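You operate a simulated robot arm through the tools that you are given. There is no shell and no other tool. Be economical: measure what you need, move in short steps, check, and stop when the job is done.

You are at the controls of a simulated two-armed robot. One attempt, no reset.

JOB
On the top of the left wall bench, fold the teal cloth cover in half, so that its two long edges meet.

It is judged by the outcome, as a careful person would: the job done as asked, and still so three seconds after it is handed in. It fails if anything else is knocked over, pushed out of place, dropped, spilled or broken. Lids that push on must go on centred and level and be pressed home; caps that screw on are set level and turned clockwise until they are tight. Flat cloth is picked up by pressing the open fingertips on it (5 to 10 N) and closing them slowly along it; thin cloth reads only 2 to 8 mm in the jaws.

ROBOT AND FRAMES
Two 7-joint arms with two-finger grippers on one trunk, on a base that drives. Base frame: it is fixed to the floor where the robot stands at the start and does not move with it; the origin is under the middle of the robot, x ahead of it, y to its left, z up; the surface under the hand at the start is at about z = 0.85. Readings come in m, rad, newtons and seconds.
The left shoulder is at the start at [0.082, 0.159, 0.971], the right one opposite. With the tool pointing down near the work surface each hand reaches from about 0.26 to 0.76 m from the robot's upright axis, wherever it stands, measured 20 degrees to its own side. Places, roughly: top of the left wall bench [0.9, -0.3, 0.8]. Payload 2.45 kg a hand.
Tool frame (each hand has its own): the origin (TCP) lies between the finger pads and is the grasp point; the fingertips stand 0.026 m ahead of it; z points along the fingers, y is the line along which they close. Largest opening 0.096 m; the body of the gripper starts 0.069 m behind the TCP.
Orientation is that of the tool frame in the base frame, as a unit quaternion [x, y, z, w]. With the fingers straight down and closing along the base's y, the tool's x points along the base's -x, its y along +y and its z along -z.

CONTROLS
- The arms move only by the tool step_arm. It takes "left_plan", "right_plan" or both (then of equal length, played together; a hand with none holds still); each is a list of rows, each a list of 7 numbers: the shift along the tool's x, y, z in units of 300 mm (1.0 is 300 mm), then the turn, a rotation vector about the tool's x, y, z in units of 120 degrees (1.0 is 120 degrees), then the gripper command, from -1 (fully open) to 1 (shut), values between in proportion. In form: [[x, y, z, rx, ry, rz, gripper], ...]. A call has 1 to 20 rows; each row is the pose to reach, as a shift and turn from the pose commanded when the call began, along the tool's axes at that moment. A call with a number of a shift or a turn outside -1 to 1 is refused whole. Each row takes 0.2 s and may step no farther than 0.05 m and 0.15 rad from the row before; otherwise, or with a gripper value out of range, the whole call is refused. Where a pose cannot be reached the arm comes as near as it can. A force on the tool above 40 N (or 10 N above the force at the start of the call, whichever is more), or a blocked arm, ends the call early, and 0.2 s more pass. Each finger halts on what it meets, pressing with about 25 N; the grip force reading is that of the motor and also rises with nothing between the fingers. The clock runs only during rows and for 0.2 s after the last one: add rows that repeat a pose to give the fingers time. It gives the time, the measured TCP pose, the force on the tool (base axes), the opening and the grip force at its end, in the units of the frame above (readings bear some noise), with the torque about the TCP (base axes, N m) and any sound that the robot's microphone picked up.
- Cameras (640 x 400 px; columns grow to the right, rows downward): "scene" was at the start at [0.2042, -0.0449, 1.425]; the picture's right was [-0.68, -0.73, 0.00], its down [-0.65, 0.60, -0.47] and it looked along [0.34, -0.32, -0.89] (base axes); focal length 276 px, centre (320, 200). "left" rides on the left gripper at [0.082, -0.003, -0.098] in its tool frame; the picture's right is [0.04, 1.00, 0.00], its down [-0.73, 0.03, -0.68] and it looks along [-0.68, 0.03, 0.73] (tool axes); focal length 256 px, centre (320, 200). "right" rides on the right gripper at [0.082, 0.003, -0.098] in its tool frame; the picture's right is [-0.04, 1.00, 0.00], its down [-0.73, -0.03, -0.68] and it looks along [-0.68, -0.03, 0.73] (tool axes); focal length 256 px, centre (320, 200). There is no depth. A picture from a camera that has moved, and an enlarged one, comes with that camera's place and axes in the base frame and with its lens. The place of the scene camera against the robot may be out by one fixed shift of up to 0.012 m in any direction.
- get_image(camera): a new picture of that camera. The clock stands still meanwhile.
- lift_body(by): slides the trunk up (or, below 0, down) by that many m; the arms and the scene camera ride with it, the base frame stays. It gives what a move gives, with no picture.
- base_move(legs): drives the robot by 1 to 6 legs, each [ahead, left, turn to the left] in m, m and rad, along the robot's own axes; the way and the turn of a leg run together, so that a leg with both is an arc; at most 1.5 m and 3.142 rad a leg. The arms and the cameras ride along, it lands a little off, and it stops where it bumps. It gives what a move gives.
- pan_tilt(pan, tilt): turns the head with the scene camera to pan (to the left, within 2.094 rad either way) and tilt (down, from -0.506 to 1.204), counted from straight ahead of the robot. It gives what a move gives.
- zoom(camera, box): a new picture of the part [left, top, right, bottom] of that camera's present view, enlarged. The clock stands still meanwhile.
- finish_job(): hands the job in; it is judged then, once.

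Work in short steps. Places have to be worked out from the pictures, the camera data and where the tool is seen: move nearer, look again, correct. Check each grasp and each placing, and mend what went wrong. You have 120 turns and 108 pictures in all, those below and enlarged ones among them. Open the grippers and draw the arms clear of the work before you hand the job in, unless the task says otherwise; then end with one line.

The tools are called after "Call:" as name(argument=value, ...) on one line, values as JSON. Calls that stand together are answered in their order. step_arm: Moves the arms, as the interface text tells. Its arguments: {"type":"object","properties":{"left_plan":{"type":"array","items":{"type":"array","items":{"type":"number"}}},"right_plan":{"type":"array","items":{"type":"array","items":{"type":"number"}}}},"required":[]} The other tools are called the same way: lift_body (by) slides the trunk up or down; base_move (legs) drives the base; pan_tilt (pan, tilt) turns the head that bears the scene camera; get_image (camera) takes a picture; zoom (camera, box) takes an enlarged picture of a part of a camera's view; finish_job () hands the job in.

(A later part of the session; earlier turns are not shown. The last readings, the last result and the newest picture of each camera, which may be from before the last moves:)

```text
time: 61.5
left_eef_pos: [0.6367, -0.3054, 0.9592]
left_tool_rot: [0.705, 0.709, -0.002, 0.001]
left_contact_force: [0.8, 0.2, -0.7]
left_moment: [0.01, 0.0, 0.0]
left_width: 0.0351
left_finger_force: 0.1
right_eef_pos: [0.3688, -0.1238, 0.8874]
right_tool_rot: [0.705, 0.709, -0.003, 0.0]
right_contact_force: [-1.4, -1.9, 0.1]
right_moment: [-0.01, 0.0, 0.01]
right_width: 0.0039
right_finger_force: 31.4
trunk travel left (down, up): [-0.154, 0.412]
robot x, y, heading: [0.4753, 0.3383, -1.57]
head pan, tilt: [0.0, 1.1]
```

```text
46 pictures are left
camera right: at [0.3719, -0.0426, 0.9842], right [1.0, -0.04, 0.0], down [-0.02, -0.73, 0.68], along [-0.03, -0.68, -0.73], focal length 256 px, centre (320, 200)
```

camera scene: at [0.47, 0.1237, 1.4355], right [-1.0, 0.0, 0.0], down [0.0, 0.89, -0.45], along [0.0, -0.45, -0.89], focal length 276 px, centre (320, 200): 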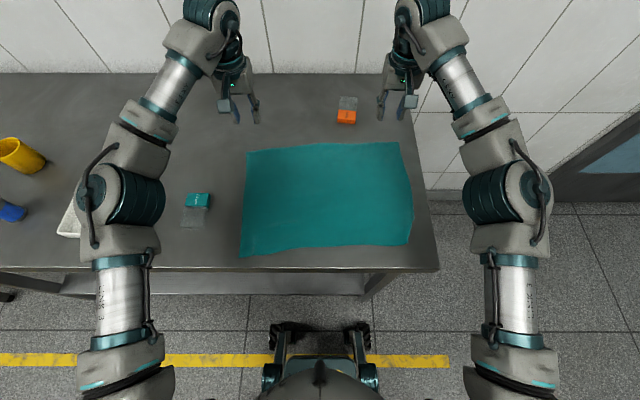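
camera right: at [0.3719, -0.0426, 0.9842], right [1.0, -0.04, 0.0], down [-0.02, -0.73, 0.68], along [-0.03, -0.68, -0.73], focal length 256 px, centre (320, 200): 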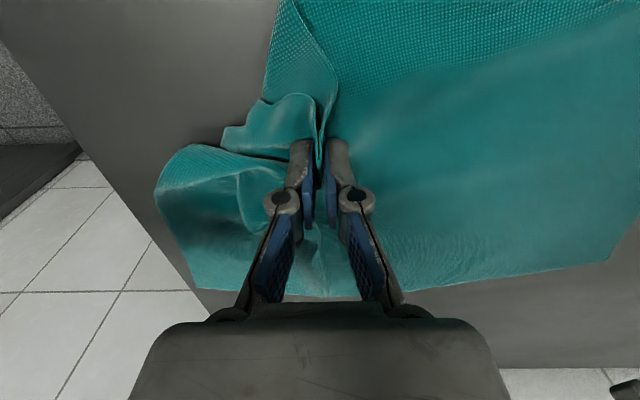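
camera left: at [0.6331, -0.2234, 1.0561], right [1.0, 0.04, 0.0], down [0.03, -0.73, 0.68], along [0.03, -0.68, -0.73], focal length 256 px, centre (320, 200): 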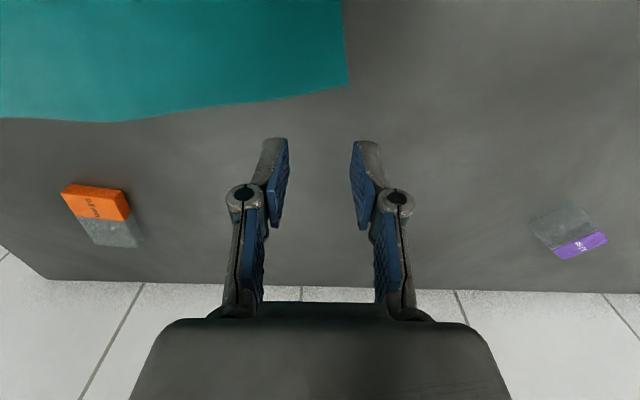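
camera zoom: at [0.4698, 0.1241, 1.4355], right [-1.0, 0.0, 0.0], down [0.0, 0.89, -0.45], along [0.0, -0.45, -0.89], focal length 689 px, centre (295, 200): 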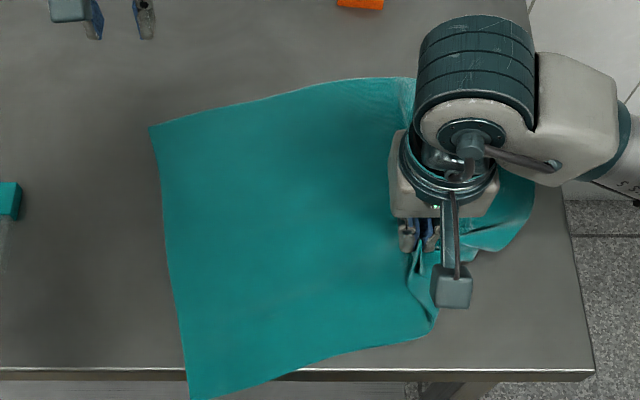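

That made gathers; going back outward at low height should straighten it. I lift a bit, then pull outward to (0.285,−0.075).

Call:
step_arm(right_plan=[[0, 0, -0.07, 0, 0, 0, 1], [0.03, -0.06, -0.1, 0, 0, 0, 1], [0.06, -0.12, -0.1, 0, 0, 0, 1], [0.1, -0.18, -0.08, 0, 0, 0, 1], [0.13, -0.23, -0.05, 0, 0, 0, 1], [0.15, -0.26, -0.02, 0, 0, 0, 1], [0.15, -0.28, 0.01, 0, 0, 0, 1], [0.15, -0.28, 0.01, 0, 0, 0, 1]])

Call:
zoom(camera="scene", box=[220, 120, 440, 280])

Call:
get_image(camera="right")

```text
time: 63.3
left_eef_pos: [0.6362, -0.305, 0.9583]
left_tool_rot: [0.706, 0.709, -0.001, 0.001]
left_contact_force: [-0.7, 0.4, 0.6]
left_moment: [0.01, -0.02, 0.01]
left_width: 0.0353
left_finger_force: 0.1
right_eef_pos: [0.2823, -0.0815, 0.8836]
right_tool_rot: [0.706, 0.708, -0.003, 0.0]
right_contact_force: [0.5, -0.1, -0.3]
right_moment: [-0.02, 0.01, 0.01]
right_width: 0.0041
right_finger_force: 22.4
trunk travel left (down, up): [-0.154, 0.412]
robot x, y, heading: [0.4793, 0.3383, -1.571]
head pan, tilt: [0.0, 1.1]
```

```text
2.50 times, centred on (330, 200) of scene
camera zoom: at [0.4686, 0.1242, 1.4354], right [-1.0, 0.0, 0.0], down [0.0, 0.89, -0.45], along [0.0, -0.45, -0.89], focal length 689 px, centre (295, 200)
```

zoom: 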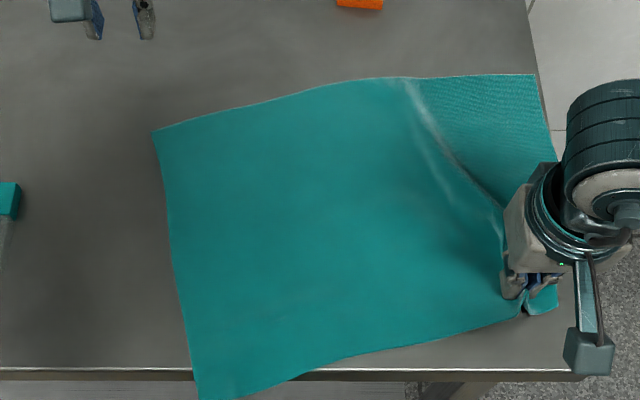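

```text
44 pictures are left
camera right: at [0.286, 0.0003, 0.9807], right [1.0, -0.04, 0.0], down [-0.02, -0.73, 0.68], along [-0.03, -0.68, -0.73], focal length 256 px, centre (320, 200)
```

right: 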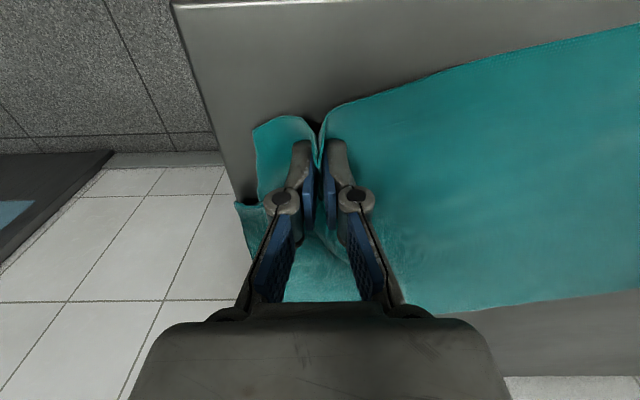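

The tucked corner is now opened out. Release it and lift, and bring the left hand over the near-left area for the repositioning.

Call:
step_arm(right_plan=[[0, 0, 0.01, 0, 0, 0, 0.9], [0, 0, 0.01, 0, 0, 0, 0.7], [0, 0, 0.01, 0, 0, 0, 0.5], [0, 0, 0.01, 0, 0, 0, 0.3], [0, 0, 0.01, 0, 0, 0, 0.1], [0, 0, -0.1, 0, 0, 0, 0.1], [0, -0.03, -0.22, 0, 0, 0, 0.1], [0.1, -0.06, -0.3, 0, 0, 0, 0.1]], left_plan=[[0.12, 0, 0, 0, 0, 0, 0.27], [0.24, 0, 0, 0, 0, 0, 0.27], [0.36, 0, 0, 0, 0, 0, 0.27], [0.48, 0, 0, 0, 0, 0, 0.27], [0.6, -0.02, 0, 0, 0, 0, 0.27], [0.72, -0.04, 0, 0, 0, 0, 0.27], [0.8, -0.07, 0, 0, 0, 0, 0.27], [0.8, -0.1, 0, 0, 0, 0, 0.27]])

Call:
zoom(camera="scene", box=[220, 120, 440, 280])

Call:
get_image(camera="right")

Call:
get_image(camera="left")

```text
time: 65.1
left_eef_pos: [0.6017, -0.0678, 0.9583]
left_tool_rot: [0.706, 0.708, -0.002, 0.002]
left_contact_force: [0.0, 1.3, 0.2]
left_moment: [0.0, 0.01, 0.0]
left_width: 0.0351
left_finger_force: 0.0
right_eef_pos: [0.2656, -0.0501, 0.9702]
right_tool_rot: [0.706, 0.708, -0.004, 0.001]
right_contact_force: [0.3, 0.1, 0.4]
right_moment: [-0.05, -0.01, 0.01]
right_width: 0.0432
right_finger_force: 0.1
trunk travel left (down, up): [-0.154, 0.412]
robot x, y, heading: [0.4771, 0.3402, -1.566]
head pan, tilt: [0.0, 1.1]
```

```text
2.50 times, centred on (330, 200) of scene
camera zoom: at [0.468, 0.1269, 1.4359], right [-1.0, 0.0, 0.0], down [0.0, 0.89, -0.45], along [0.0, -0.45, -0.89], focal length 689 px, centre (295, 200)
```

zoom: 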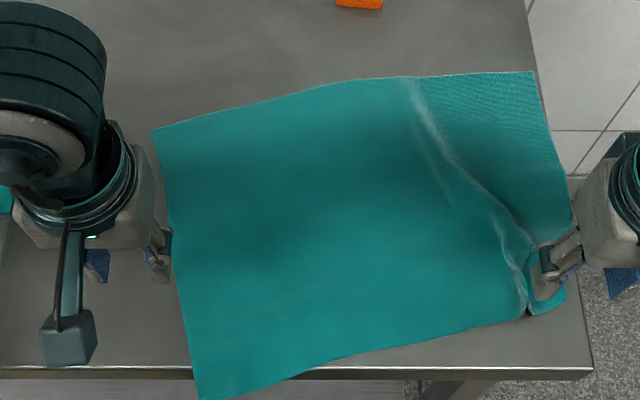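

```text
42 pictures are left
camera right: at [0.2688, 0.0314, 1.0678], right [1.0, -0.04, 0.0], down [-0.02, -0.73, 0.68], along [-0.03, -0.68, -0.73], focal length 256 px, centre (320, 200)
```

right: 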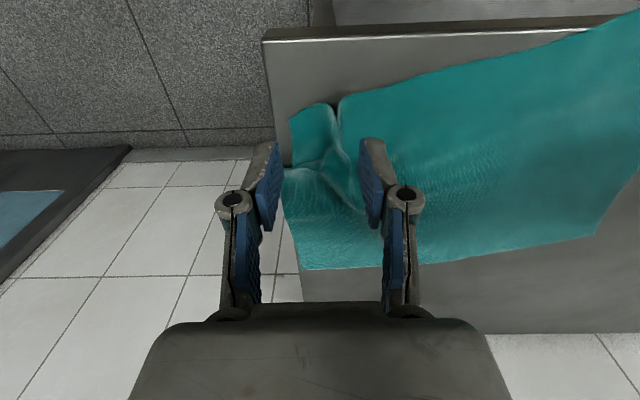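

```text
41 pictures are left
camera left: at [0.5975, 0.0147, 1.0562], right [1.0, 0.04, 0.0], down [0.03, -0.73, 0.68], along [0.03, -0.68, -0.73], focal length 256 px, centre (320, 200)
```

left: 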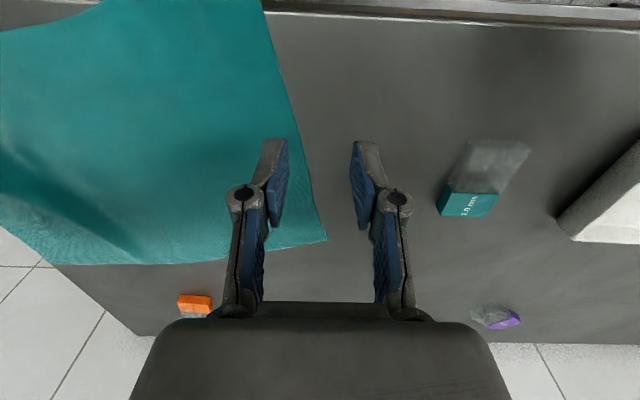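

The corner is out; only a pinch wrinkle remains. Next I grasp the far edge at both ends (clean), drag the whole sheet back square onto the bench, which also straightens it. Hover low over far corners first.

Call:
step_arm(left_plan=[[-0.1, -0.01, 0.0, 0, 0, 0, 0.27], [-0.2, -0.02, 0.0, 0, 0, 0, 0.27], [-0.3, -0.03, 0.0, 0, 0, 0, 0.27], [-0.4, -0.04, 0.02, 0, 0, 0, 0.27], [-0.5, -0.052, 0.06, 0, 0, 0, 0.27], [-0.61, -0.052, 0.1, 0, 0, 0, 0.27], [-0.61, -0.052, 0.18, 0, 0, 0, 0.27], [-0.61, -0.052, 0.258, 0, 0, 0, 0.27], [-0.61, -0.052, 0.258, 0, 0, 0, 0.27]], right_plan=[[-0.14, 0, 0.0, 0, 0, 0, 0.27], [-0.28, 0, 0.0, 0, 0, 0, 0.27], [-0.42, 0, 0.0, 0, 0, 0, 0.27], [-0.56, 0, 0.02, 0, 0, 0, 0.27], [-0.7, -0.012, 0.06, 0, 0, 0, 0.27], [-0.84, -0.012, 0.1, 0, 0, 0, 0.27], [-0.87, -0.012, 0.18, 0, 0, 0, 0.27], [-0.87, -0.012, 0.26, 0, 0, 0, 0.27], [-0.87, -0.012, 0.297, 0, 0, 0, 0.27]])

Call:
get_image(camera="left")

Call:
get_image(camera="right")

```text
time: 67.1
left_eef_pos: [0.587, -0.2505, 0.8824]
left_tool_rot: [0.705, 0.709, -0.001, 0.001]
left_contact_force: [-0.3, 0.5, 0.5]
left_moment: [0.02, 0.01, -0.02]
left_width: 0.0349
left_finger_force: 0.1
right_eef_pos: [0.2649, -0.3121, 0.8863]
right_tool_rot: [0.705, 0.709, -0.004, 0.0]
right_contact_force: [-0.1, -0.1, 0.0]
right_moment: [-0.01, 0.02, -0.01]
right_width: 0.0353
right_finger_force: 0.1
trunk travel left (down, up): [-0.154, 0.412]
robot x, y, heading: [0.4752, 0.3401, -1.567]
head pan, tilt: [0.0, 1.1]
```

```text
40 pictures are left
camera left: at [0.5831, -0.1689, 0.9807], right [1.0, 0.04, 0.0], down [0.03, -0.73, 0.68], along [0.03, -0.68, -0.73], focal length 256 px, centre (320, 200)
```

left: 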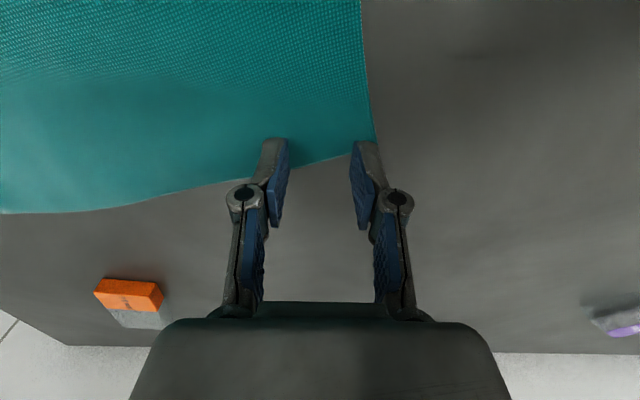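

```text
39 pictures are left
camera right: at [0.2671, -0.2327, 0.9829], right [1.0, -0.04, 0.0], down [-0.02, -0.73, 0.68], along [-0.03, -0.68, -0.73], focal length 256 px, centre (320, 200)
```

right: 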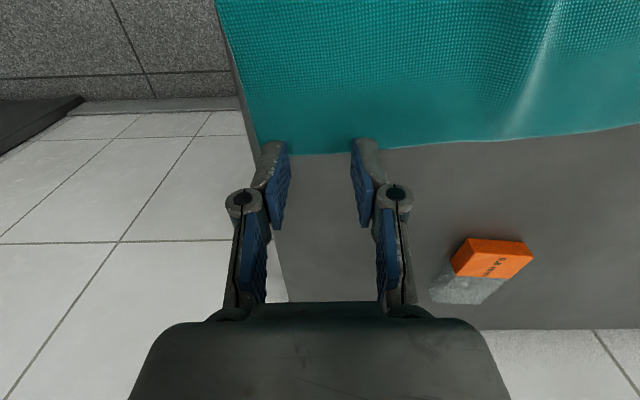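

Pads need ~5 mm less overlap. Adjust and press.

Call:
step_arm(left_plan=[[-0.02, 0, 0.005, 0, 0, 0, 0.27], [-0.02, 0, 0.012, 0, 0, 0, 0.27], [-0.02, 0, 0.016, 0, 0, 0, 0.27], [-0.02, 0, 0.016, 0, 0, 0, 0.27]], right_plan=[[-0.014, 0, 0.005, 0, 0, 0, 0.27], [-0.014, 0, 0.012, 0, 0, 0, 0.27], [-0.014, 0, 0.016, 0, 0, 0, 0.27], [-0.014, 0, 0.016, 0, 0, 0, 0.27]])

```text
time: 68.1
left_eef_pos: [0.5872, -0.2549, 0.878]
left_tool_rot: [0.706, 0.708, -0.003, 0.001]
left_contact_force: [0.0, -0.2, 0.7]
left_moment: [-0.02, 0.01, 0.0]
left_width: 0.035
left_finger_force: 0.1
right_eef_pos: [0.2633, -0.3157, 0.8813]
right_tool_rot: [0.706, 0.709, -0.003, -0.001]
right_contact_force: [-0.2, -0.1, 0.0]
right_moment: [0.0, 0.01, 0.06]
right_width: 0.0351
right_finger_force: 0.0
trunk travel left (down, up): [-0.154, 0.412]
robot x, y, heading: [0.475, 0.3398, -1.572]
head pan, tilt: [0.0, 1.1]
```

Not yet touching; go on.

Call:
step_arm(left_plan=[[0, 0, 0.005, 0, 0, 0, 0.27], [0, 0, 0.008, 0, 0, 0, 0.27], [0, 0, 0.008, 0, 0, 0, 0.27]], right_plan=[[0, 0, 0.01, 0, 0, 0, 0.27], [0, 0, 0.017, 0, 0, 0, 0.27], [0, 0, 0.017, 0, 0, 0, 0.27]])

```text
time: 68.9
left_eef_pos: [0.5875, -0.2549, 0.8771]
left_tool_rot: [0.706, 0.708, -0.002, 0.001]
left_contact_force: [-1.0, -0.1, 2.5]
left_moment: [0.0, -0.01, 0.01]
left_width: 0.0353
left_finger_force: 0.1
right_eef_pos: [0.2636, -0.3159, 0.8775]
right_tool_rot: [0.706, 0.709, -0.004, 0.001]
right_contact_force: [-0.9, -0.8, 12.1]
right_moment: [0.05, -0.08, 0.02]
right_width: 0.0334
right_finger_force: 0.0
trunk travel left (down, up): [-0.154, 0.412]
robot x, y, heading: [0.4747, 0.3407, -1.568]
head pan, tilt: [0.0, 1.1]
```

Contact good; left a touch more, then close slowly with the inward shift and lift 2 cm.

Call:
step_arm(left_plan=[[0, 0, 0.003, 0, 0, 0, 0.27], [0, -0.004, 0.003, 0, 0, 0, 0.34], [0, -0.008, 0.003, 0, 0, 0, 0.41], [0, -0.012, 0.003, 0, 0, 0, 0.48], [0, -0.016, 0.003, 0, 0, 0, 0.55], [0, -0.02, 0.003, 0, 0, 0, 0.62], [0, -0.024, 0.003, 0, 0, 0, 0.69], [0, -0.028, 0.003, 0, 0, 0, 0.76], [0, -0.032, 0.003, 0, 0, 0, 0.83], [0, -0.036, 0.003, 0, 0, 0, 0.9], [0, -0.04, 0.003, 0, 0, 0, 0.97], [0, -0.04, 0.003, 0, 0, 0, 1], [0, -0.04, 0.003, 0, 0, 0, 1], [0, -0.04, -0.02, 0, 0, 0, 1], [0, -0.04, -0.06, 0, 0, 0, 1]], right_plan=[[0, 0, 0, 0, 0, 0, 0.27], [0, 0.004, 0, 0, 0, 0, 0.34], [0, 0.008, 0, 0, 0, 0, 0.41], [0, 0.012, 0, 0, 0, 0, 0.48], [0, 0.016, 0, 0, 0, 0, 0.55], [0, 0.02, 0, 0, 0, 0, 0.62], [0, 0.024, 0, 0, 0, 0, 0.69], [0, 0.028, 0, 0, 0, 0, 0.76], [0, 0.032, 0, 0, 0, 0, 0.83], [0, 0.036, 0, 0, 0, 0, 0.9], [0, 0.04, 0, 0, 0, 0, 0.97], [0, 0.04, 0, 0, 0, 0, 1], [0, 0.04, 0, 0, 0, 0, 1], [0, 0.04, -0.02, 0, 0, 0, 1], [0, 0.04, -0.06, 0, 0, 0, 1]])

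Call:
get_image(camera="left")

Call:
get_image(camera="right")

```text
time: 72.1
left_eef_pos: [0.5736, -0.2546, 0.8916]
left_tool_rot: [0.706, 0.709, 0.0, 0.001]
left_contact_force: [-0.9, -0.1, 1.2]
left_moment: [-0.04, -0.03, -0.01]
left_width: 0.0038
left_finger_force: 31.0
right_eef_pos: [0.2756, -0.3152, 0.8947]
right_tool_rot: [0.706, 0.708, -0.002, 0.0]
right_contact_force: [0.0, 0.8, 0.8]
right_moment: [-0.01, 0.0, -0.01]
right_width: 0.0061
right_finger_force: 25.3
trunk travel left (down, up): [-0.154, 0.412]
robot x, y, heading: [0.4765, 0.3401, -1.57]
head pan, tilt: [0.0, 1.1]
```

```text
38 pictures are left
camera left: at [0.5695, -0.1726, 0.9911], right [1.0, 0.04, 0.0], down [0.03, -0.73, 0.68], along [0.03, -0.68, -0.73], focal length 256 px, centre (320, 200)
```

left: 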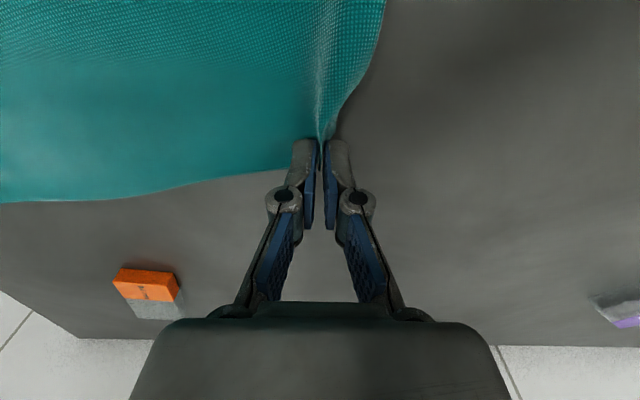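

```text
37 pictures are left
camera right: at [0.279, -0.2349, 0.9915], right [1.0, -0.04, 0.0], down [-0.02, -0.73, 0.68], along [-0.03, -0.68, -0.73], focal length 256 px, centre (320, 200)
```

right: 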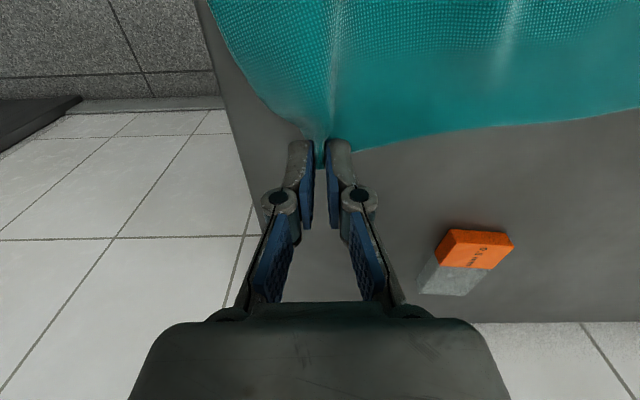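

Both far corners are pinched shallowly – good. Now drag the sheet square: edge along x at y≈−0.336, hands spread to 0.328 m, keeping low.

Call:
step_arm(left_plan=[[-0.02, 0.04, 0, 0, 0, 0, 1], [-0.06, 0.075, 0, 0, 0, 0, 1], [-0.1, 0.11, 0, 0, 0, 0, 1], [-0.15, 0.145, 0, 0, 0, 0, 1], [-0.2, 0.18, 0, 0, 0, 0, 1], [-0.24, 0.205, 0, 0, 0, 0, 1], [-0.27, 0.22, 0, 0, 0, 0, 1], [-0.27, 0.22, 0, 0, 0, 0, 1]], right_plan=[[0, 0.0, 0, 0, 0, 0, 1], [-0.01, 0.02, 0, 0, 0, 0, 1], [-0.02, 0.04, 0, 0, 0, 0, 1], [-0.035, 0.06, 0, 0, 0, 0, 1], [-0.05, 0.08, 0, 0, 0, 0, 1], [-0.065, 0.1, 0, 0, 0, 0, 1], [-0.075, 0.12, 0, 0, 0, 0, 1], [-0.075, 0.12, 0, 0, 0, 0, 1]])

Call:
zoom(camera="scene", box=[220, 110, 440, 280])

```text
time: 73.9
left_eef_pos: [0.6403, -0.3363, 0.8939]
left_tool_rot: [0.707, 0.707, -0.003, 0.001]
left_contact_force: [-15.0, 0.1, 0.3]
left_moment: [-0.01, 0.42, 0.02]
left_width: 0.0023
left_finger_force: 24.9
right_eef_pos: [0.3122, -0.3401, 0.8945]
right_tool_rot: [0.705, 0.709, -0.002, -0.001]
right_contact_force: [14.5, -1.5, 0.6]
right_moment: [0.05, -0.38, -0.12]
right_width: 0.007
right_finger_force: 25.2
trunk travel left (down, up): [-0.154, 0.412]
robot x, y, heading: [0.4761, 0.3373, -1.569]
head pan, tilt: [0.0, 1.1]
```

```text
2.35 times, centred on (330, 195) of scene
camera zoom: at [0.4697, 0.1228, 1.4352], right [-1.0, 0.0, 0.0], down [0.0, 0.89, -0.45], along [0.0, -0.45, -0.89], focal length 648 px, centre (296, 212)
```

zoom: 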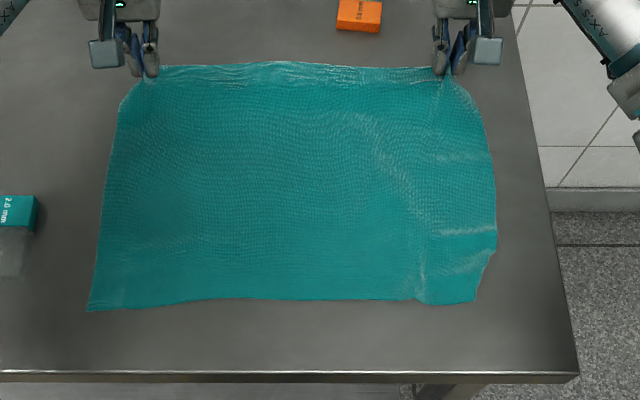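

The sheet is square on the bench again. Only the near-right corner has a wrinkle (~2.5 cm short). Keeping the left grip as anchor, I release the right hand to straighten that corner.

Call:
step_arm(right_plan=[[0, 0.01, 0.03, 0, 0, 0, 1], [0, 0.01, 0.048, 0, 0, 0, 1], [0, 0.01, 0.048, 0, 0, 0, 0.8], [0, 0, 0.048, 0, 0, 0, 0.6], [0, -0.01, 0.048, 0, 0, 0, 0.4], [0, -0.02, 0.048, 0, 0, 0, 0.25], [0, -0.02, -0.02, 0, 0, 0, 0.1], [0, -0.02, -0.15, 0, 0, 0, 0.4], [0.15, -0.01, -0.18, 0, 0, 0, 1], [0.3, 0, -0.18, 0, 0, 0, 1], [0.45, 0.01, -0.18, 0, 0, 0, 1], [0.6, 0.02, -0.18, 0, 0, 0, 1], [0.75, 0.03, -0.18, 0, 0, 0, 1], [0.817, 0.043, -0.12, 0, 0, 0, 1], [0.817, 0.043, -0.03, 0, 0, 0, 1], [0.817, 0.043, 0.035, 0, 0, 0, 1], [0.817, 0.043, 0.035, 0, 0, 0, 1]])

Call:
get_image(camera="right")

Call:
zoom(camera="scene", box=[220, 110, 440, 280])

```text
time: 77.5
left_eef_pos: [0.6408, -0.3344, 0.8944]
left_tool_rot: [0.706, 0.708, -0.002, 0.001]
left_contact_force: [0.5, -0.6, -0.1]
left_moment: [-0.02, 0.01, 0.0]
left_width: 0.0031
left_finger_force: 30.5
right_eef_pos: [0.3251, -0.0926, 0.8808]
right_tool_rot: [0.706, 0.708, -0.002, 0.0]
right_contact_force: [-0.1, 0.0, -0.3]
right_moment: [-0.04, 0.02, 0.01]
right_width: 0.0001
right_finger_force: 24.9
trunk travel left (down, up): [-0.154, 0.412]
robot x, y, heading: [0.473, 0.3378, -1.567]
head pan, tilt: [0.0, 1.1]
```

```text
35 pictures are left
camera right: at [0.3274, -0.011, 0.9779], right [1.0, -0.04, 0.0], down [-0.02, -0.73, 0.68], along [-0.03, -0.68, -0.73], focal length 256 px, centre (320, 200)
```

right: 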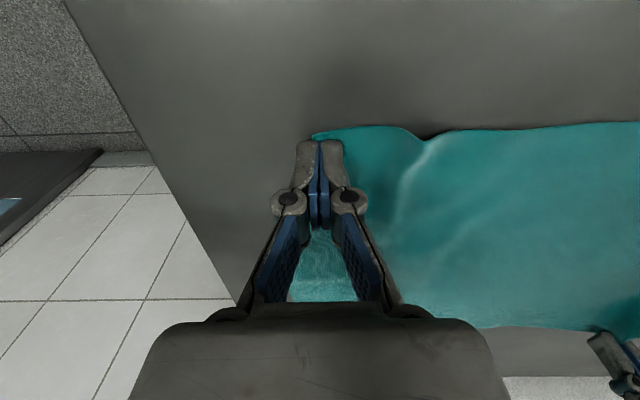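

```text
2.35 times, centred on (330, 195) of scene
camera zoom: at [0.4691, 0.124, 1.4354], right [-1.0, 0.0, 0.0], down [0.0, 0.89, -0.45], along [0.0, -0.45, -0.89], focal length 648 px, centre (296, 212)
```

zoom: 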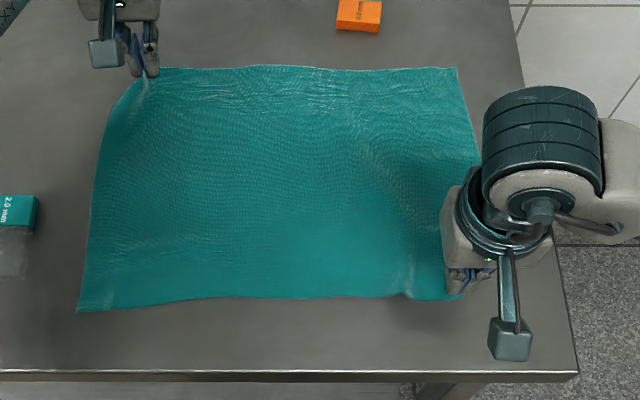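

Press 1 cm further in, between corner and ridge, and drag outward 3.5 cm.

Call:
step_arm(right_plan=[[0, 0.04, 0, 0, 0, 0, 1], [0, 0.04, 0.01, 0, 0, 0, 1], [0, 0.04, 0.015, 0, 0, 0, 1], [0, 0.02, 0.016, 0, 0, 0, 1], [0, 0, 0.016, 0, 0, 0, 1], [0, -0.02, 0.016, 0, 0, 0, 1], [0, -0.04, 0.016, 0, 0, 0, 1], [0, -0.06, 0.016, 0, 0, 0, 1], [0, -0.075, 0.016, 0, 0, 0, 1]])

Call:
get_image(camera="right")

```text
time: 79.5
left_eef_pos: [0.641, -0.3346, 0.8929]
left_tool_rot: [0.705, 0.709, -0.002, 0.001]
left_contact_force: [-0.3, 0.8, 0.0]
left_moment: [-0.01, 0.0, -0.01]
left_width: 0.0036
left_finger_force: 23.0
right_eef_pos: [0.3003, -0.0941, 0.878]
right_tool_rot: [0.706, 0.708, -0.003, -0.001]
right_contact_force: [0.8, -0.2, 3.2]
right_moment: [-0.03, -0.01, -0.04]
right_width: 0.0
right_finger_force: 24.7
trunk travel left (down, up): [-0.154, 0.412]
robot x, y, heading: [0.4758, 0.3424, -1.57]
head pan, tilt: [0.0, 1.1]
```

```text
33 pictures are left
camera right: at [0.303, -0.0125, 0.9743], right [1.0, -0.04, 0.0], down [-0.02, -0.73, 0.68], along [-0.03, -0.68, -0.73], focal length 256 px, centre (320, 200)
```

right: 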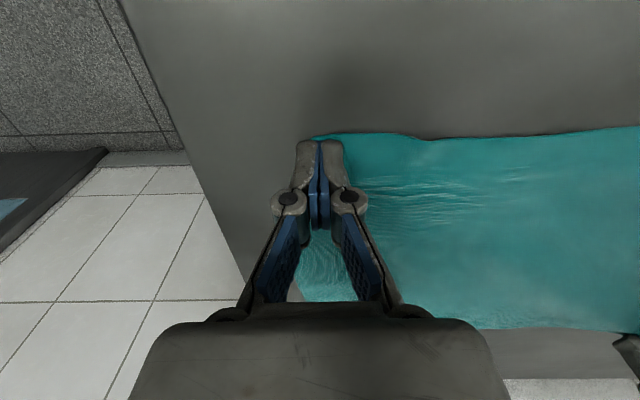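

Ridge is gone. Return the right hand to the far-right corner, hovering.

Call:
step_arm(right_plan=[[0, 0, -0.04, 0, 0, 0, 1], [0, 0, -0.15, 0, 0, 0, 0.27], [-0.12, 0.01, -0.2, 0, 0, 0, 0.27], [-0.26, 0.02, -0.2, 0, 0, 0, 0.27], [-0.4, 0.03, -0.2, 0, 0, 0, 0.27], [-0.54, 0.04, -0.2, 0, 0, 0, 0.27], [-0.68, 0.05, -0.2, 0, 0, 0, 0.27], [-0.8, 0.067, -0.2, 0, 0, 0, 0.27], [-0.837, 0.067, -0.12, 0, 0, 0, 0.27], [-0.837, 0.067, -0.04, 0, 0, 0, 0.27], [-0.837, 0.067, -0.04, 0, 0, 0, 0.27]])

Call:
get_image(camera="right")

Call:
zoom(camera="scene", box=[220, 110, 440, 280])

```text
time: 81.9
left_eef_pos: [0.641, -0.3354, 0.894]
left_tool_rot: [0.706, 0.708, -0.001, 0.001]
left_contact_force: [-0.6, 0.2, 0.0]
left_moment: [0.0, -0.01, 0.0]
left_width: 0.0031
left_finger_force: 22.5
right_eef_pos: [0.3225, -0.3459, 0.8883]
right_tool_rot: [0.706, 0.708, -0.003, -0.001]
right_contact_force: [0.0, -0.2, -0.2]
right_moment: [-0.01, 0.01, 0.0]
right_width: 0.0349
right_finger_force: 0.0
trunk travel left (down, up): [-0.154, 0.412]
robot x, y, heading: [0.4733, 0.339, -1.568]
head pan, tilt: [0.0, 1.1]
```

```text
32 pictures are left
camera right: at [0.3257, -0.264, 0.9861], right [1.0, -0.04, 0.0], down [-0.02, -0.73, 0.68], along [-0.03, -0.68, -0.73], focal length 256 px, centre (320, 200)
```

right: 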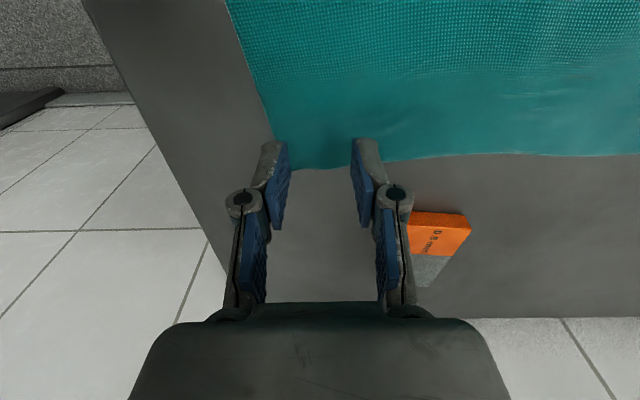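

```text
2.35 times, centred on (330, 195) of scene
camera zoom: at [0.4693, 0.1231, 1.4353], right [-1.0, 0.0, 0.0], down [0.0, 0.89, -0.45], along [0.0, -0.45, -0.89], focal length 648 px, centre (296, 212)
```

zoom: 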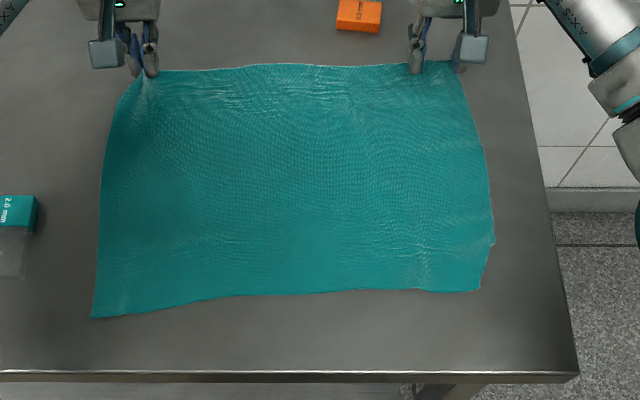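

A small triangle at the near-right corner is still tucked under. Best cure: grip the far edge with both hands, raise the sheet until it hangs free (gravity opens the flap), then lay it down and fold. First press at the far-right corner.

Call:
step_arm(right_plan=[[-0.02, 0.013, 0.01, 0, 0, 0, 0.27], [-0.04, 0.013, 0.02, 0, 0, 0, 0.27], [-0.04, 0.013, 0.03, 0, 0, 0, 0.27], [-0.04, 0.013, 0.034, 0, 0, 0, 0.27], [-0.04, 0.013, 0.034, 0, 0, 0, 0.27]])

```text
time: 83.1
left_eef_pos: [0.6415, -0.3354, 0.8926]
left_tool_rot: [0.706, 0.708, -0.002, 0.001]
left_contact_force: [-1.0, -0.2, 0.7]
left_moment: [-0.02, 0.01, 0.03]
left_width: 0.0034
left_finger_force: 22.8
right_eef_pos: [0.3268, -0.3571, 0.8793]
right_tool_rot: [0.706, 0.708, -0.003, 0.0]
right_contact_force: [-0.4, 0.1, 0.4]
right_moment: [0.01, 0.01, 0.0]
right_width: 0.0349
right_finger_force: 0.1
trunk travel left (down, up): [-0.154, 0.412]
robot x, y, heading: [0.4745, 0.341, -1.569]
head pan, tilt: [0.0, 1.1]
```

3 mm more, close slowly, lift 2 cm.

Call:
step_arm(right_plan=[[0, 0, 0.008, 0, 0, 0, 0.27], [0, 0, 0.0095, 0, 0, 0, 0.27], [0, 0.004, 0.0095, 0, 0, 0, 0.34], [0, 0.008, 0.0095, 0, 0, 0, 0.41], [0, 0.012, 0.0095, 0, 0, 0, 0.48], [0, 0.016, 0.0095, 0, 0, 0, 0.55], [0, 0.02, 0.0095, 0, 0, 0, 0.62], [0, 0.024, 0.0095, 0, 0, 0, 0.69], [0, 0.028, 0.0095, 0, 0, 0, 0.76], [0, 0.03, 0.0095, 0, 0, 0, 0.83], [0, 0.03, 0.0095, 0, 0, 0, 0.9], [0, 0.03, 0.0095, 0, 0, 0, 1], [0, 0.03, 0.0095, 0, 0, 0, 1], [0, 0.03, 0.0095, 0, 0, 0, 1], [0, 0.03, -0.02, 0, 0, 0, 1], [0, 0.03, -0.05, 0, 0, 0, 1]])

Call:
get_image(camera="right")

```text
time: 86.5
left_eef_pos: [0.6424, -0.3354, 0.8937]
left_tool_rot: [0.706, 0.708, -0.001, 0.001]
left_contact_force: [-0.4, -0.2, 0.8]
left_moment: [0.01, 0.05, -0.01]
left_width: 0.0013
left_finger_force: 22.0
right_eef_pos: [0.3347, -0.3577, 0.8958]
right_tool_rot: [0.705, 0.709, -0.003, -0.001]
right_contact_force: [1.2, 0.4, 0.6]
right_moment: [0.0, -0.06, 0.03]
right_width: 0.0065
right_finger_force: 24.9
trunk travel left (down, up): [-0.154, 0.412]
robot x, y, heading: [0.4795, 0.3413, -1.572]
head pan, tilt: [0.0, 1.1]
```

```text
30 pictures are left
camera right: at [0.3382, -0.2762, 0.9929], right [1.0, -0.04, 0.0], down [-0.02, -0.73, 0.68], along [-0.03, -0.68, -0.73], focal length 256 px, centre (320, 200)
```

right: 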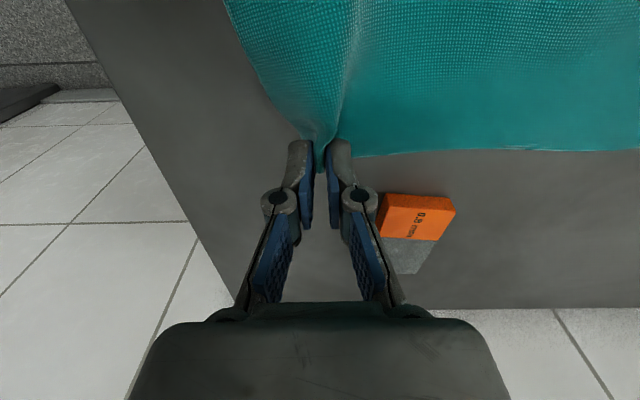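

Both corners held. I swing the edge up and over the near edge so the sheet hangs free above the bench.

Call:
step_arm(left_plan=[[0.01, 0, -0.115, 0, 0, 0, 1], [0.053, 0.005, -0.23, 0, 0, 0, 1], [0.12, 0.01, -0.365, 0, 0, 0, 1], [0.203, 0.015, -0.49, 0, 0, 0, 1], [0.315, 0.015, -0.595, 0, 0, 0, 1], [0.433, 0.015, -0.683, 0, 0, 0, 1], [0.57, 0.015, -0.74, 0, 0, 0, 1], [0.717, 0.015, -0.787, 0, 0, 0, 1], [0.867, 0.015, -0.8, 0, 0, 0, 1], [0.867, 0.015, -0.9, 0, 0, 0, 1], [0.867, 0.015, -0.987, 0, 0, 0, 1], [0.867, 0.015, -0.987, 0, 0, 0, 1], [0.867, 0.015, -0.987, 0, 0, 0, 1]], right_plan=[[0.025, 0, -0.115, 0, 0, 0, 1], [0.088, -0.005, -0.23, 0, 0, 0, 1], [0.17, -0.01, -0.365, 0, 0, 0, 1], [0.268, -0.015, -0.49, 0, 0, 0, 1], [0.388, -0.015, -0.595, 0, 0, 0, 1], [0.506, -0.015, -0.683, 0, 0, 0, 1], [0.643, -0.015, -0.74, 0, 0, 0, 1], [0.79, -0.015, -0.787, 0, 0, 0, 1], [0.94, -0.015, -0.8, 0, 0, 0, 1], [0.94, -0.015, -0.9, 0, 0, 0, 1], [0.94, -0.015, -0.987, 0, 0, 0, 1], [0.94, -0.015, -0.987, 0, 0, 0, 1], [0.94, -0.015, -0.987, 0, 0, 0, 1]])

Call:
get_image(camera="scene")

Call:
get_image(camera="right")

```text
time: 89.3
left_eef_pos: [0.6473, -0.0762, 1.1888]
left_tool_rot: [0.706, 0.708, -0.003, -0.001]
left_contact_force: [-8.6, -0.1, 0.0]
left_moment: [0.0, 0.28, -0.03]
left_width: 0.0023
left_finger_force: 26.4
right_eef_pos: [0.3291, -0.0731, 1.1916]
right_tool_rot: [0.706, 0.709, -0.004, -0.001]
right_contact_force: [8.5, -1.2, -0.4]
right_moment: [-0.02, -0.22, -0.03]
right_width: 0.0069
right_finger_force: 24.9
trunk travel left (down, up): [-0.154, 0.412]
robot x, y, heading: [0.4731, 0.341, -1.569]
head pan, tilt: [0.0, 1.1]
```

```text
29 pictures are left
camera scene: at [0.47, 0.1258, 1.4356], right [-1.0, 0.0, 0.0], down [0.0, 0.89, -0.45], along [0.0, -0.45, -0.89], focal length 276 px, centre (320, 200)
```

scene: 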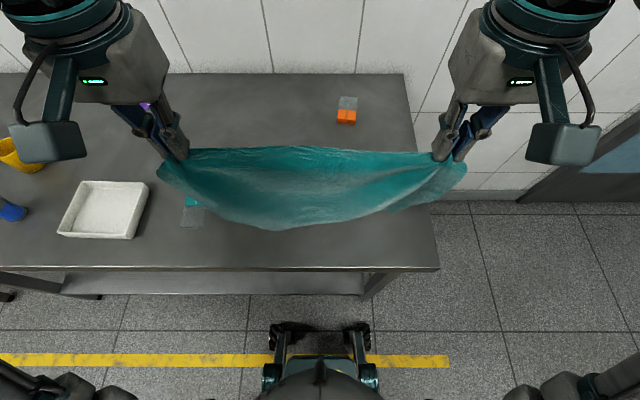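

```text
28 pictures are left
camera right: at [0.3321, 0.01, 1.2894], right [1.0, -0.04, 0.0], down [-0.02, -0.73, 0.68], along [-0.03, -0.68, -0.73], focal length 256 px, centre (320, 200)
```

right: 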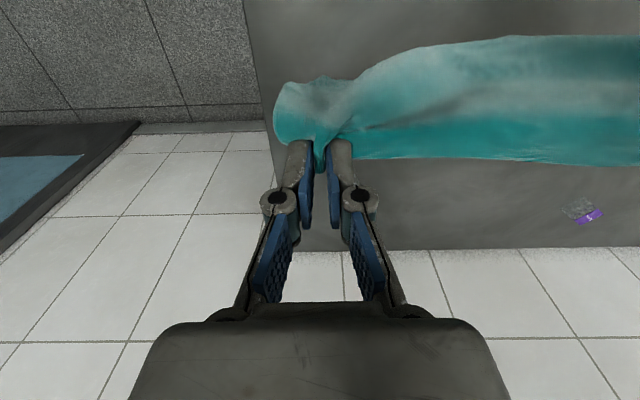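

The sheet hangs as a curtain, so the flap should be free. Lay it back down trailing toward me: hands move to −y while lowering.

Call:
step_arm(left_plan=[[-0.117, 0, 0.083, 0, 0, 0, 1], [-0.25, 0, 0.167, 0, 0, 0, 1], [-0.38, 0, 0.265, 0, 0, 0, 1], [-0.5, 0, 0.367, 0, 0, 0, 1], [-0.612, 0, 0.48, 0, 0, 0, 1], [-0.71, 0, 0.605, 0, 0, 0, 1], [-0.79, 0, 0.735, 0, 0, 0, 1], [-0.845, 0, 0.865, 0, 0, 0, 1], [-0.883, 0, 0.983, 0, 0, 0, 1], [-0.883, 0, 0.983, 0, 0, 0, 1], [-0.883, 0, 0.983, 0, 0, 0, 1]], right_plan=[[-0.117, 0, 0.083, 0, 0, 0, 1], [-0.25, 0, 0.167, 0, 0, 0, 1], [-0.38, 0, 0.265, 0, 0, 0, 1], [-0.5, 0, 0.367, 0, 0, 0, 1], [-0.612, 0, 0.48, 0, 0, 0, 1], [-0.71, 0, 0.605, 0, 0, 0, 1], [-0.79, 0, 0.735, 0, 0, 0, 1], [-0.845, 0, 0.865, 0, 0, 0, 1], [-0.883, 0, 0.983, 0, 0, 0, 1], [-0.883, 0, 0.983, 0, 0, 0, 1], [-0.883, 0, 0.983, 0, 0, 0, 1]])

Call:
zoom(camera="scene", box=[210, 110, 450, 280])

```text
time: 91.7
left_eef_pos: [0.6482, -0.342, 0.8958]
left_tool_rot: [0.706, 0.708, -0.002, 0.0]
left_contact_force: [-11.4, -0.1, -0.5]
left_moment: [0.0, 0.31, 0.01]
left_width: 0.0023
left_finger_force: 25.6
right_eef_pos: [0.3302, -0.3394, 0.8975]
right_tool_rot: [0.705, 0.709, -0.002, 0.0]
right_contact_force: [10.3, -0.5, 0.3]
right_moment: [-0.01, -0.29, -0.04]
right_width: 0.0071
right_finger_force: 24.5
trunk travel left (down, up): [-0.154, 0.412]
robot x, y, heading: [0.4736, 0.3388, -1.573]
head pan, tilt: [0.0, 1.1]
```

```text
2.35 times, centred on (330, 195) of scene
camera zoom: at [0.4698, 0.1223, 1.4351], right [-1.0, 0.0, 0.0], down [0.0, 0.89, -0.45], along [0.0, -0.45, -0.89], focal length 648 px, centre (296, 212)
```

zoom: 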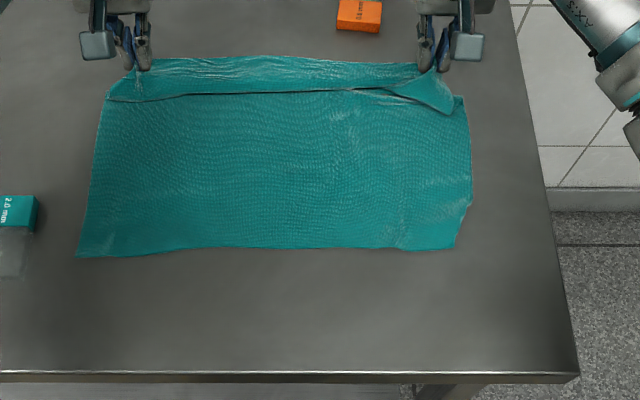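

The corner still looks cut. Zoom tightly on it.

Call:
zoom(camera="scene", box=[370, 175, 434, 225])

```text
8.00 times, centred on (402, 200) of scene
camera zoom: at [0.4698, 0.1223, 1.4351], right [-1.0, 0.0, 0.0], down [0.0, 0.89, -0.45], along [0.0, -0.45, -0.89], focal length 2204 px, centre (-336, 200)
```

zoom: 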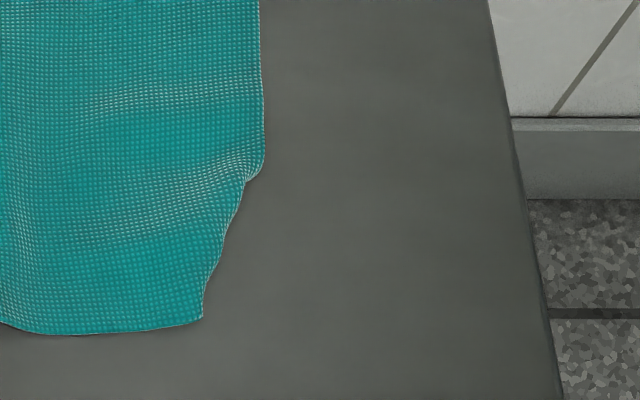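

On zoom it isn't tucked, just a wrinkle pulling that corner in; I can tug it later. The lower half lies flat with near edge at y≈−0.13, so I now fold: arc the held edge up over and toward me with strong tilt, ending just above the near edge.

Call:
step_arm(left_plan=[[0.023, -0.003, -0.113, 0, 0, 0, 1], [0.09, -0.007, -0.213, 0, 0, 0, 1], [0.173, -0.007, -0.297, 0, 0, 0, 1], [0.273, -0.007, -0.34, 0, -0.058, 0, 1], [0.373, -0.007, -0.347, 0, -0.117, 0, 1], [0.473, -0.007, -0.33, 0, -0.175, 0, 1], [0.557, -0.007, -0.29, 0, -0.233, 0, 1], [0.623, -0.007, -0.23, 0, -0.292, 0, 1], [0.673, -0.007, -0.163, 0, -0.35, 0, 1], [0.707, -0.007, -0.097, 0, -0.408, 0, 1], [0.733, -0.007, -0.03, 0, -0.467, 0, 1], [0.733, -0.007, -0.03, 0, -0.467, 0, 1]], right_plan=[[0.023, 0.003, -0.113, 0, 0, 0, 1], [0.09, 0.007, -0.213, 0, 0, 0, 1], [0.173, 0.007, -0.297, 0, 0, 0, 1], [0.273, 0.007, -0.34, 0, -0.058, 0, 1], [0.373, 0.007, -0.347, 0, -0.117, 0, 1], [0.473, 0.007, -0.33, 0, -0.175, 0, 1], [0.557, 0.007, -0.29, 0, -0.233, 0, 1], [0.623, 0.007, -0.23, 0, -0.292, 0, 1], [0.673, 0.007, -0.163, 0, -0.35, 0, 1], [0.707, 0.007, -0.097, 0, -0.408, 0, 1], [0.733, 0.007, -0.03, 0, -0.467, 0, 1], [0.733, 0.007, -0.03, 0, -0.467, 0, 1]])

Call:
get_image(camera="scene")

Call:
get_image(camera="right")

```text
time: 94.3
left_eef_pos: [0.6344, -0.1543, 0.9108]
left_tool_rot: [0.622, 0.625, -0.334, 0.333]
left_contact_force: [0.1, 1.2, 0.7]
left_moment: [-0.02, 0.01, -0.05]
left_width: 0.0013
left_finger_force: 25.5
left hand out of reach, approached as far as the arm can: row 10, 11, 12
right_eef_pos: [0.3445, -0.1469, 0.9121]
right_tool_rot: [0.622, 0.625, -0.336, 0.333]
right_contact_force: [0.5, 0.4, 0.8]
right_moment: [0.01, 0.02, 0.02]
right_width: 0.0056
right_finger_force: 25.3
right hand out of reach, approached as far as the arm can: row 11, 12
trunk travel left (down, up): [-0.154, 0.412]
robot x, y, heading: [0.476, 0.3451, -1.567]
head pan, tilt: [0.0, 1.1]
```

```text
25 pictures are left
camera scene: at [0.4702, 0.1268, 1.436], right [-1.0, 0.0, 0.0], down [0.0, 0.89, -0.45], along [0.0, -0.45, -0.89], focal length 276 px, centre (320, 200)
```

scene: 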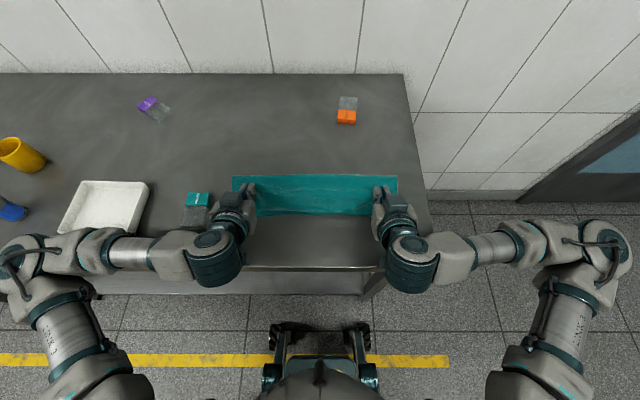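

```text
24 pictures are left
camera right: at [0.3464, -0.0205, 0.8983], right [1.0, -0.02, 0.03], down [-0.03, 0.16, 0.99], along [-0.02, -0.99, 0.16], focal length 256 px, centre (320, 200)
```

right: 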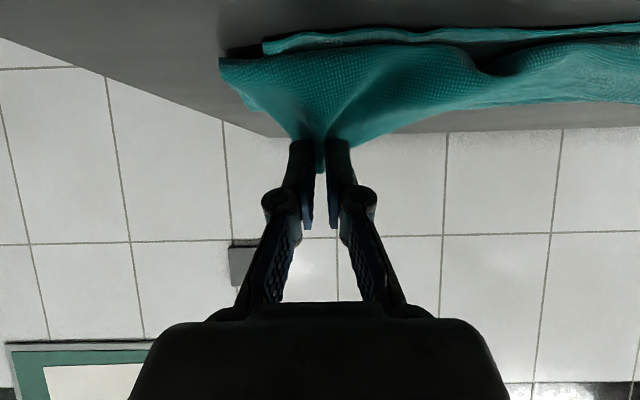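

Tilt −56°, but the hands stopped ~3 cm short of the near edge (reach), leaving a belly. Backing the base 4 cm carries both hands right onto it; then I lower.

Call:
base_move(legs=[[-0.04, 0, 0]])

Call:
get_image(camera="right")

Call:
zoom(camera="scene", box=[210, 130, 430, 270])

```text
time: 95.2
left_eef_pos: [0.6347, -0.1156, 0.91]
left_tool_rot: [0.622, 0.625, -0.334, 0.334]
left_contact_force: [-0.2, 1.0, 0.7]
left_moment: [0.04, 0.02, 0.01]
left_width: 0.0012
left_finger_force: 26.9
right_eef_pos: [0.3434, -0.1073, 0.9132]
right_tool_rot: [0.622, 0.625, -0.335, 0.333]
right_contact_force: [0.3, 1.1, -0.2]
right_moment: [-0.01, 0.05, -0.01]
right_width: 0.0059
right_finger_force: 25.2
trunk travel left (down, up): [-0.154, 0.412]
robot x, y, heading: [0.4747, 0.3803, -1.57]
head pan, tilt: [0.0, 1.1]
```

```text
23 pictures are left
camera right: at [0.3464, 0.0193, 0.8983], right [1.0, -0.02, 0.03], down [-0.03, 0.16, 0.99], along [-0.02, -0.99, 0.16], focal length 256 px, centre (320, 200)
```

right: 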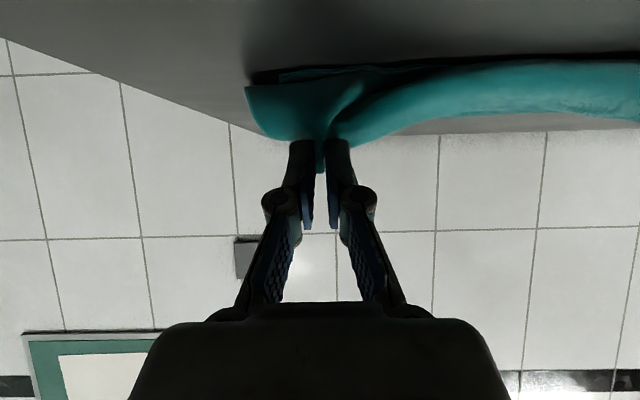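

```text
2.86 times, centred on (320, 200) of scene
camera zoom: at [0.4702, 0.1661, 1.4357], right [-1.0, 0.0, 0.0], down [0.0, 0.89, -0.45], along [0.0, -0.45, -0.89], focal length 787 px, centre (320, 200)
```

zoom: 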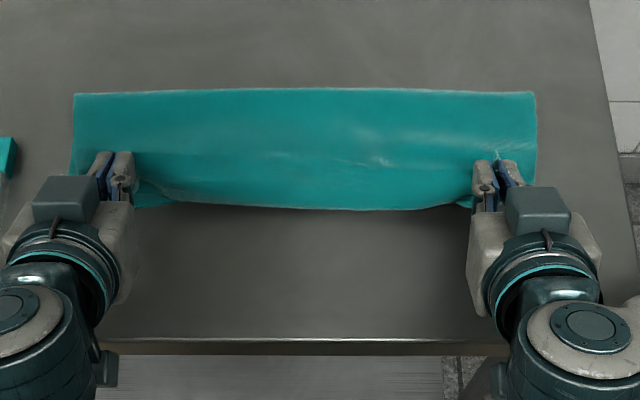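

Nearly perfect. Now lower both hands 3 cm straight down to set the edge on the lower edge.

Call:
step_arm(left_plan=[[0.02, 0, 0.014, 0, 0, 0, 1], [0.04, 0, 0.028, 0, 0, 0, 1], [0.06, 0, 0.042, 0, 0, 0, 1], [0.083, 0, 0.056, 0, 0, 0, 1], [0.083, 0, 0.056, 0, 0, 0, 1]], right_plan=[[0.02, 0, 0.014, 0, 0, 0, 1], [0.04, 0, 0.028, 0, 0, 0, 1], [0.06, 0, 0.042, 0, 0, 0, 1], [0.083, 0, 0.056, 0, 0, 0, 1], [0.083, 0, 0.056, 0, 0, 0, 1]])

Call:
zoom(camera="scene", box=[210, 130, 430, 270])

Call:
get_image(camera="left")

```text
time: 96.4
left_eef_pos: [0.6332, -0.1194, 0.8836]
left_tool_rot: [0.622, 0.625, -0.334, 0.334]
left_contact_force: [-0.8, -0.3, -0.9]
left_moment: [-0.04, -0.01, 0.02]
left_width: 0.0032
left_finger_force: 25.1
left hand out of reach, approached as far as the arm can: row 1, 2, 3, 4, 5
right_eef_pos: [0.3466, -0.1108, 0.8842]
right_tool_rot: [0.622, 0.625, -0.335, 0.333]
right_contact_force: [0.5, 0.7, 0.5]
right_moment: [-0.02, 0.01, -0.03]
right_width: 0.0058
right_finger_force: 24.6
right hand out of reach, approached as far as the arm can: row 1, 2, 3, 4, 5
trunk travel left (down, up): [-0.154, 0.412]
robot x, y, heading: [0.4773, 0.3786, -1.571]
head pan, tilt: [0.0, 1.1]
```

```text
2.86 times, centred on (320, 200) of scene
camera zoom: at [0.47, 0.1653, 1.4357], right [-1.0, 0.0, 0.0], down [0.0, 0.89, -0.45], along [0.0, -0.45, -0.89], focal length 787 px, centre (320, 200)
```

zoom: 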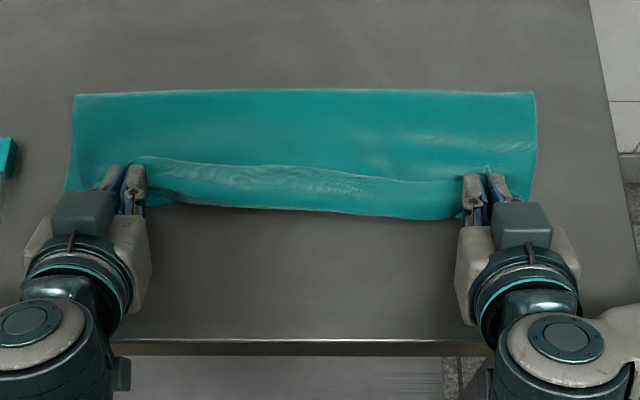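

```text
20 pictures are left
camera left: at [0.6279, 0.0073, 0.869], right [1.0, 0.03, -0.04], down [0.03, 0.16, 0.99], along [0.03, -0.99, 0.16], focal length 256 px, centre (320, 200)
```

left: 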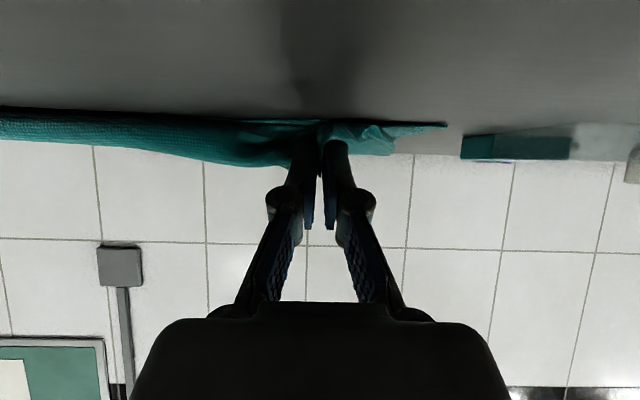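

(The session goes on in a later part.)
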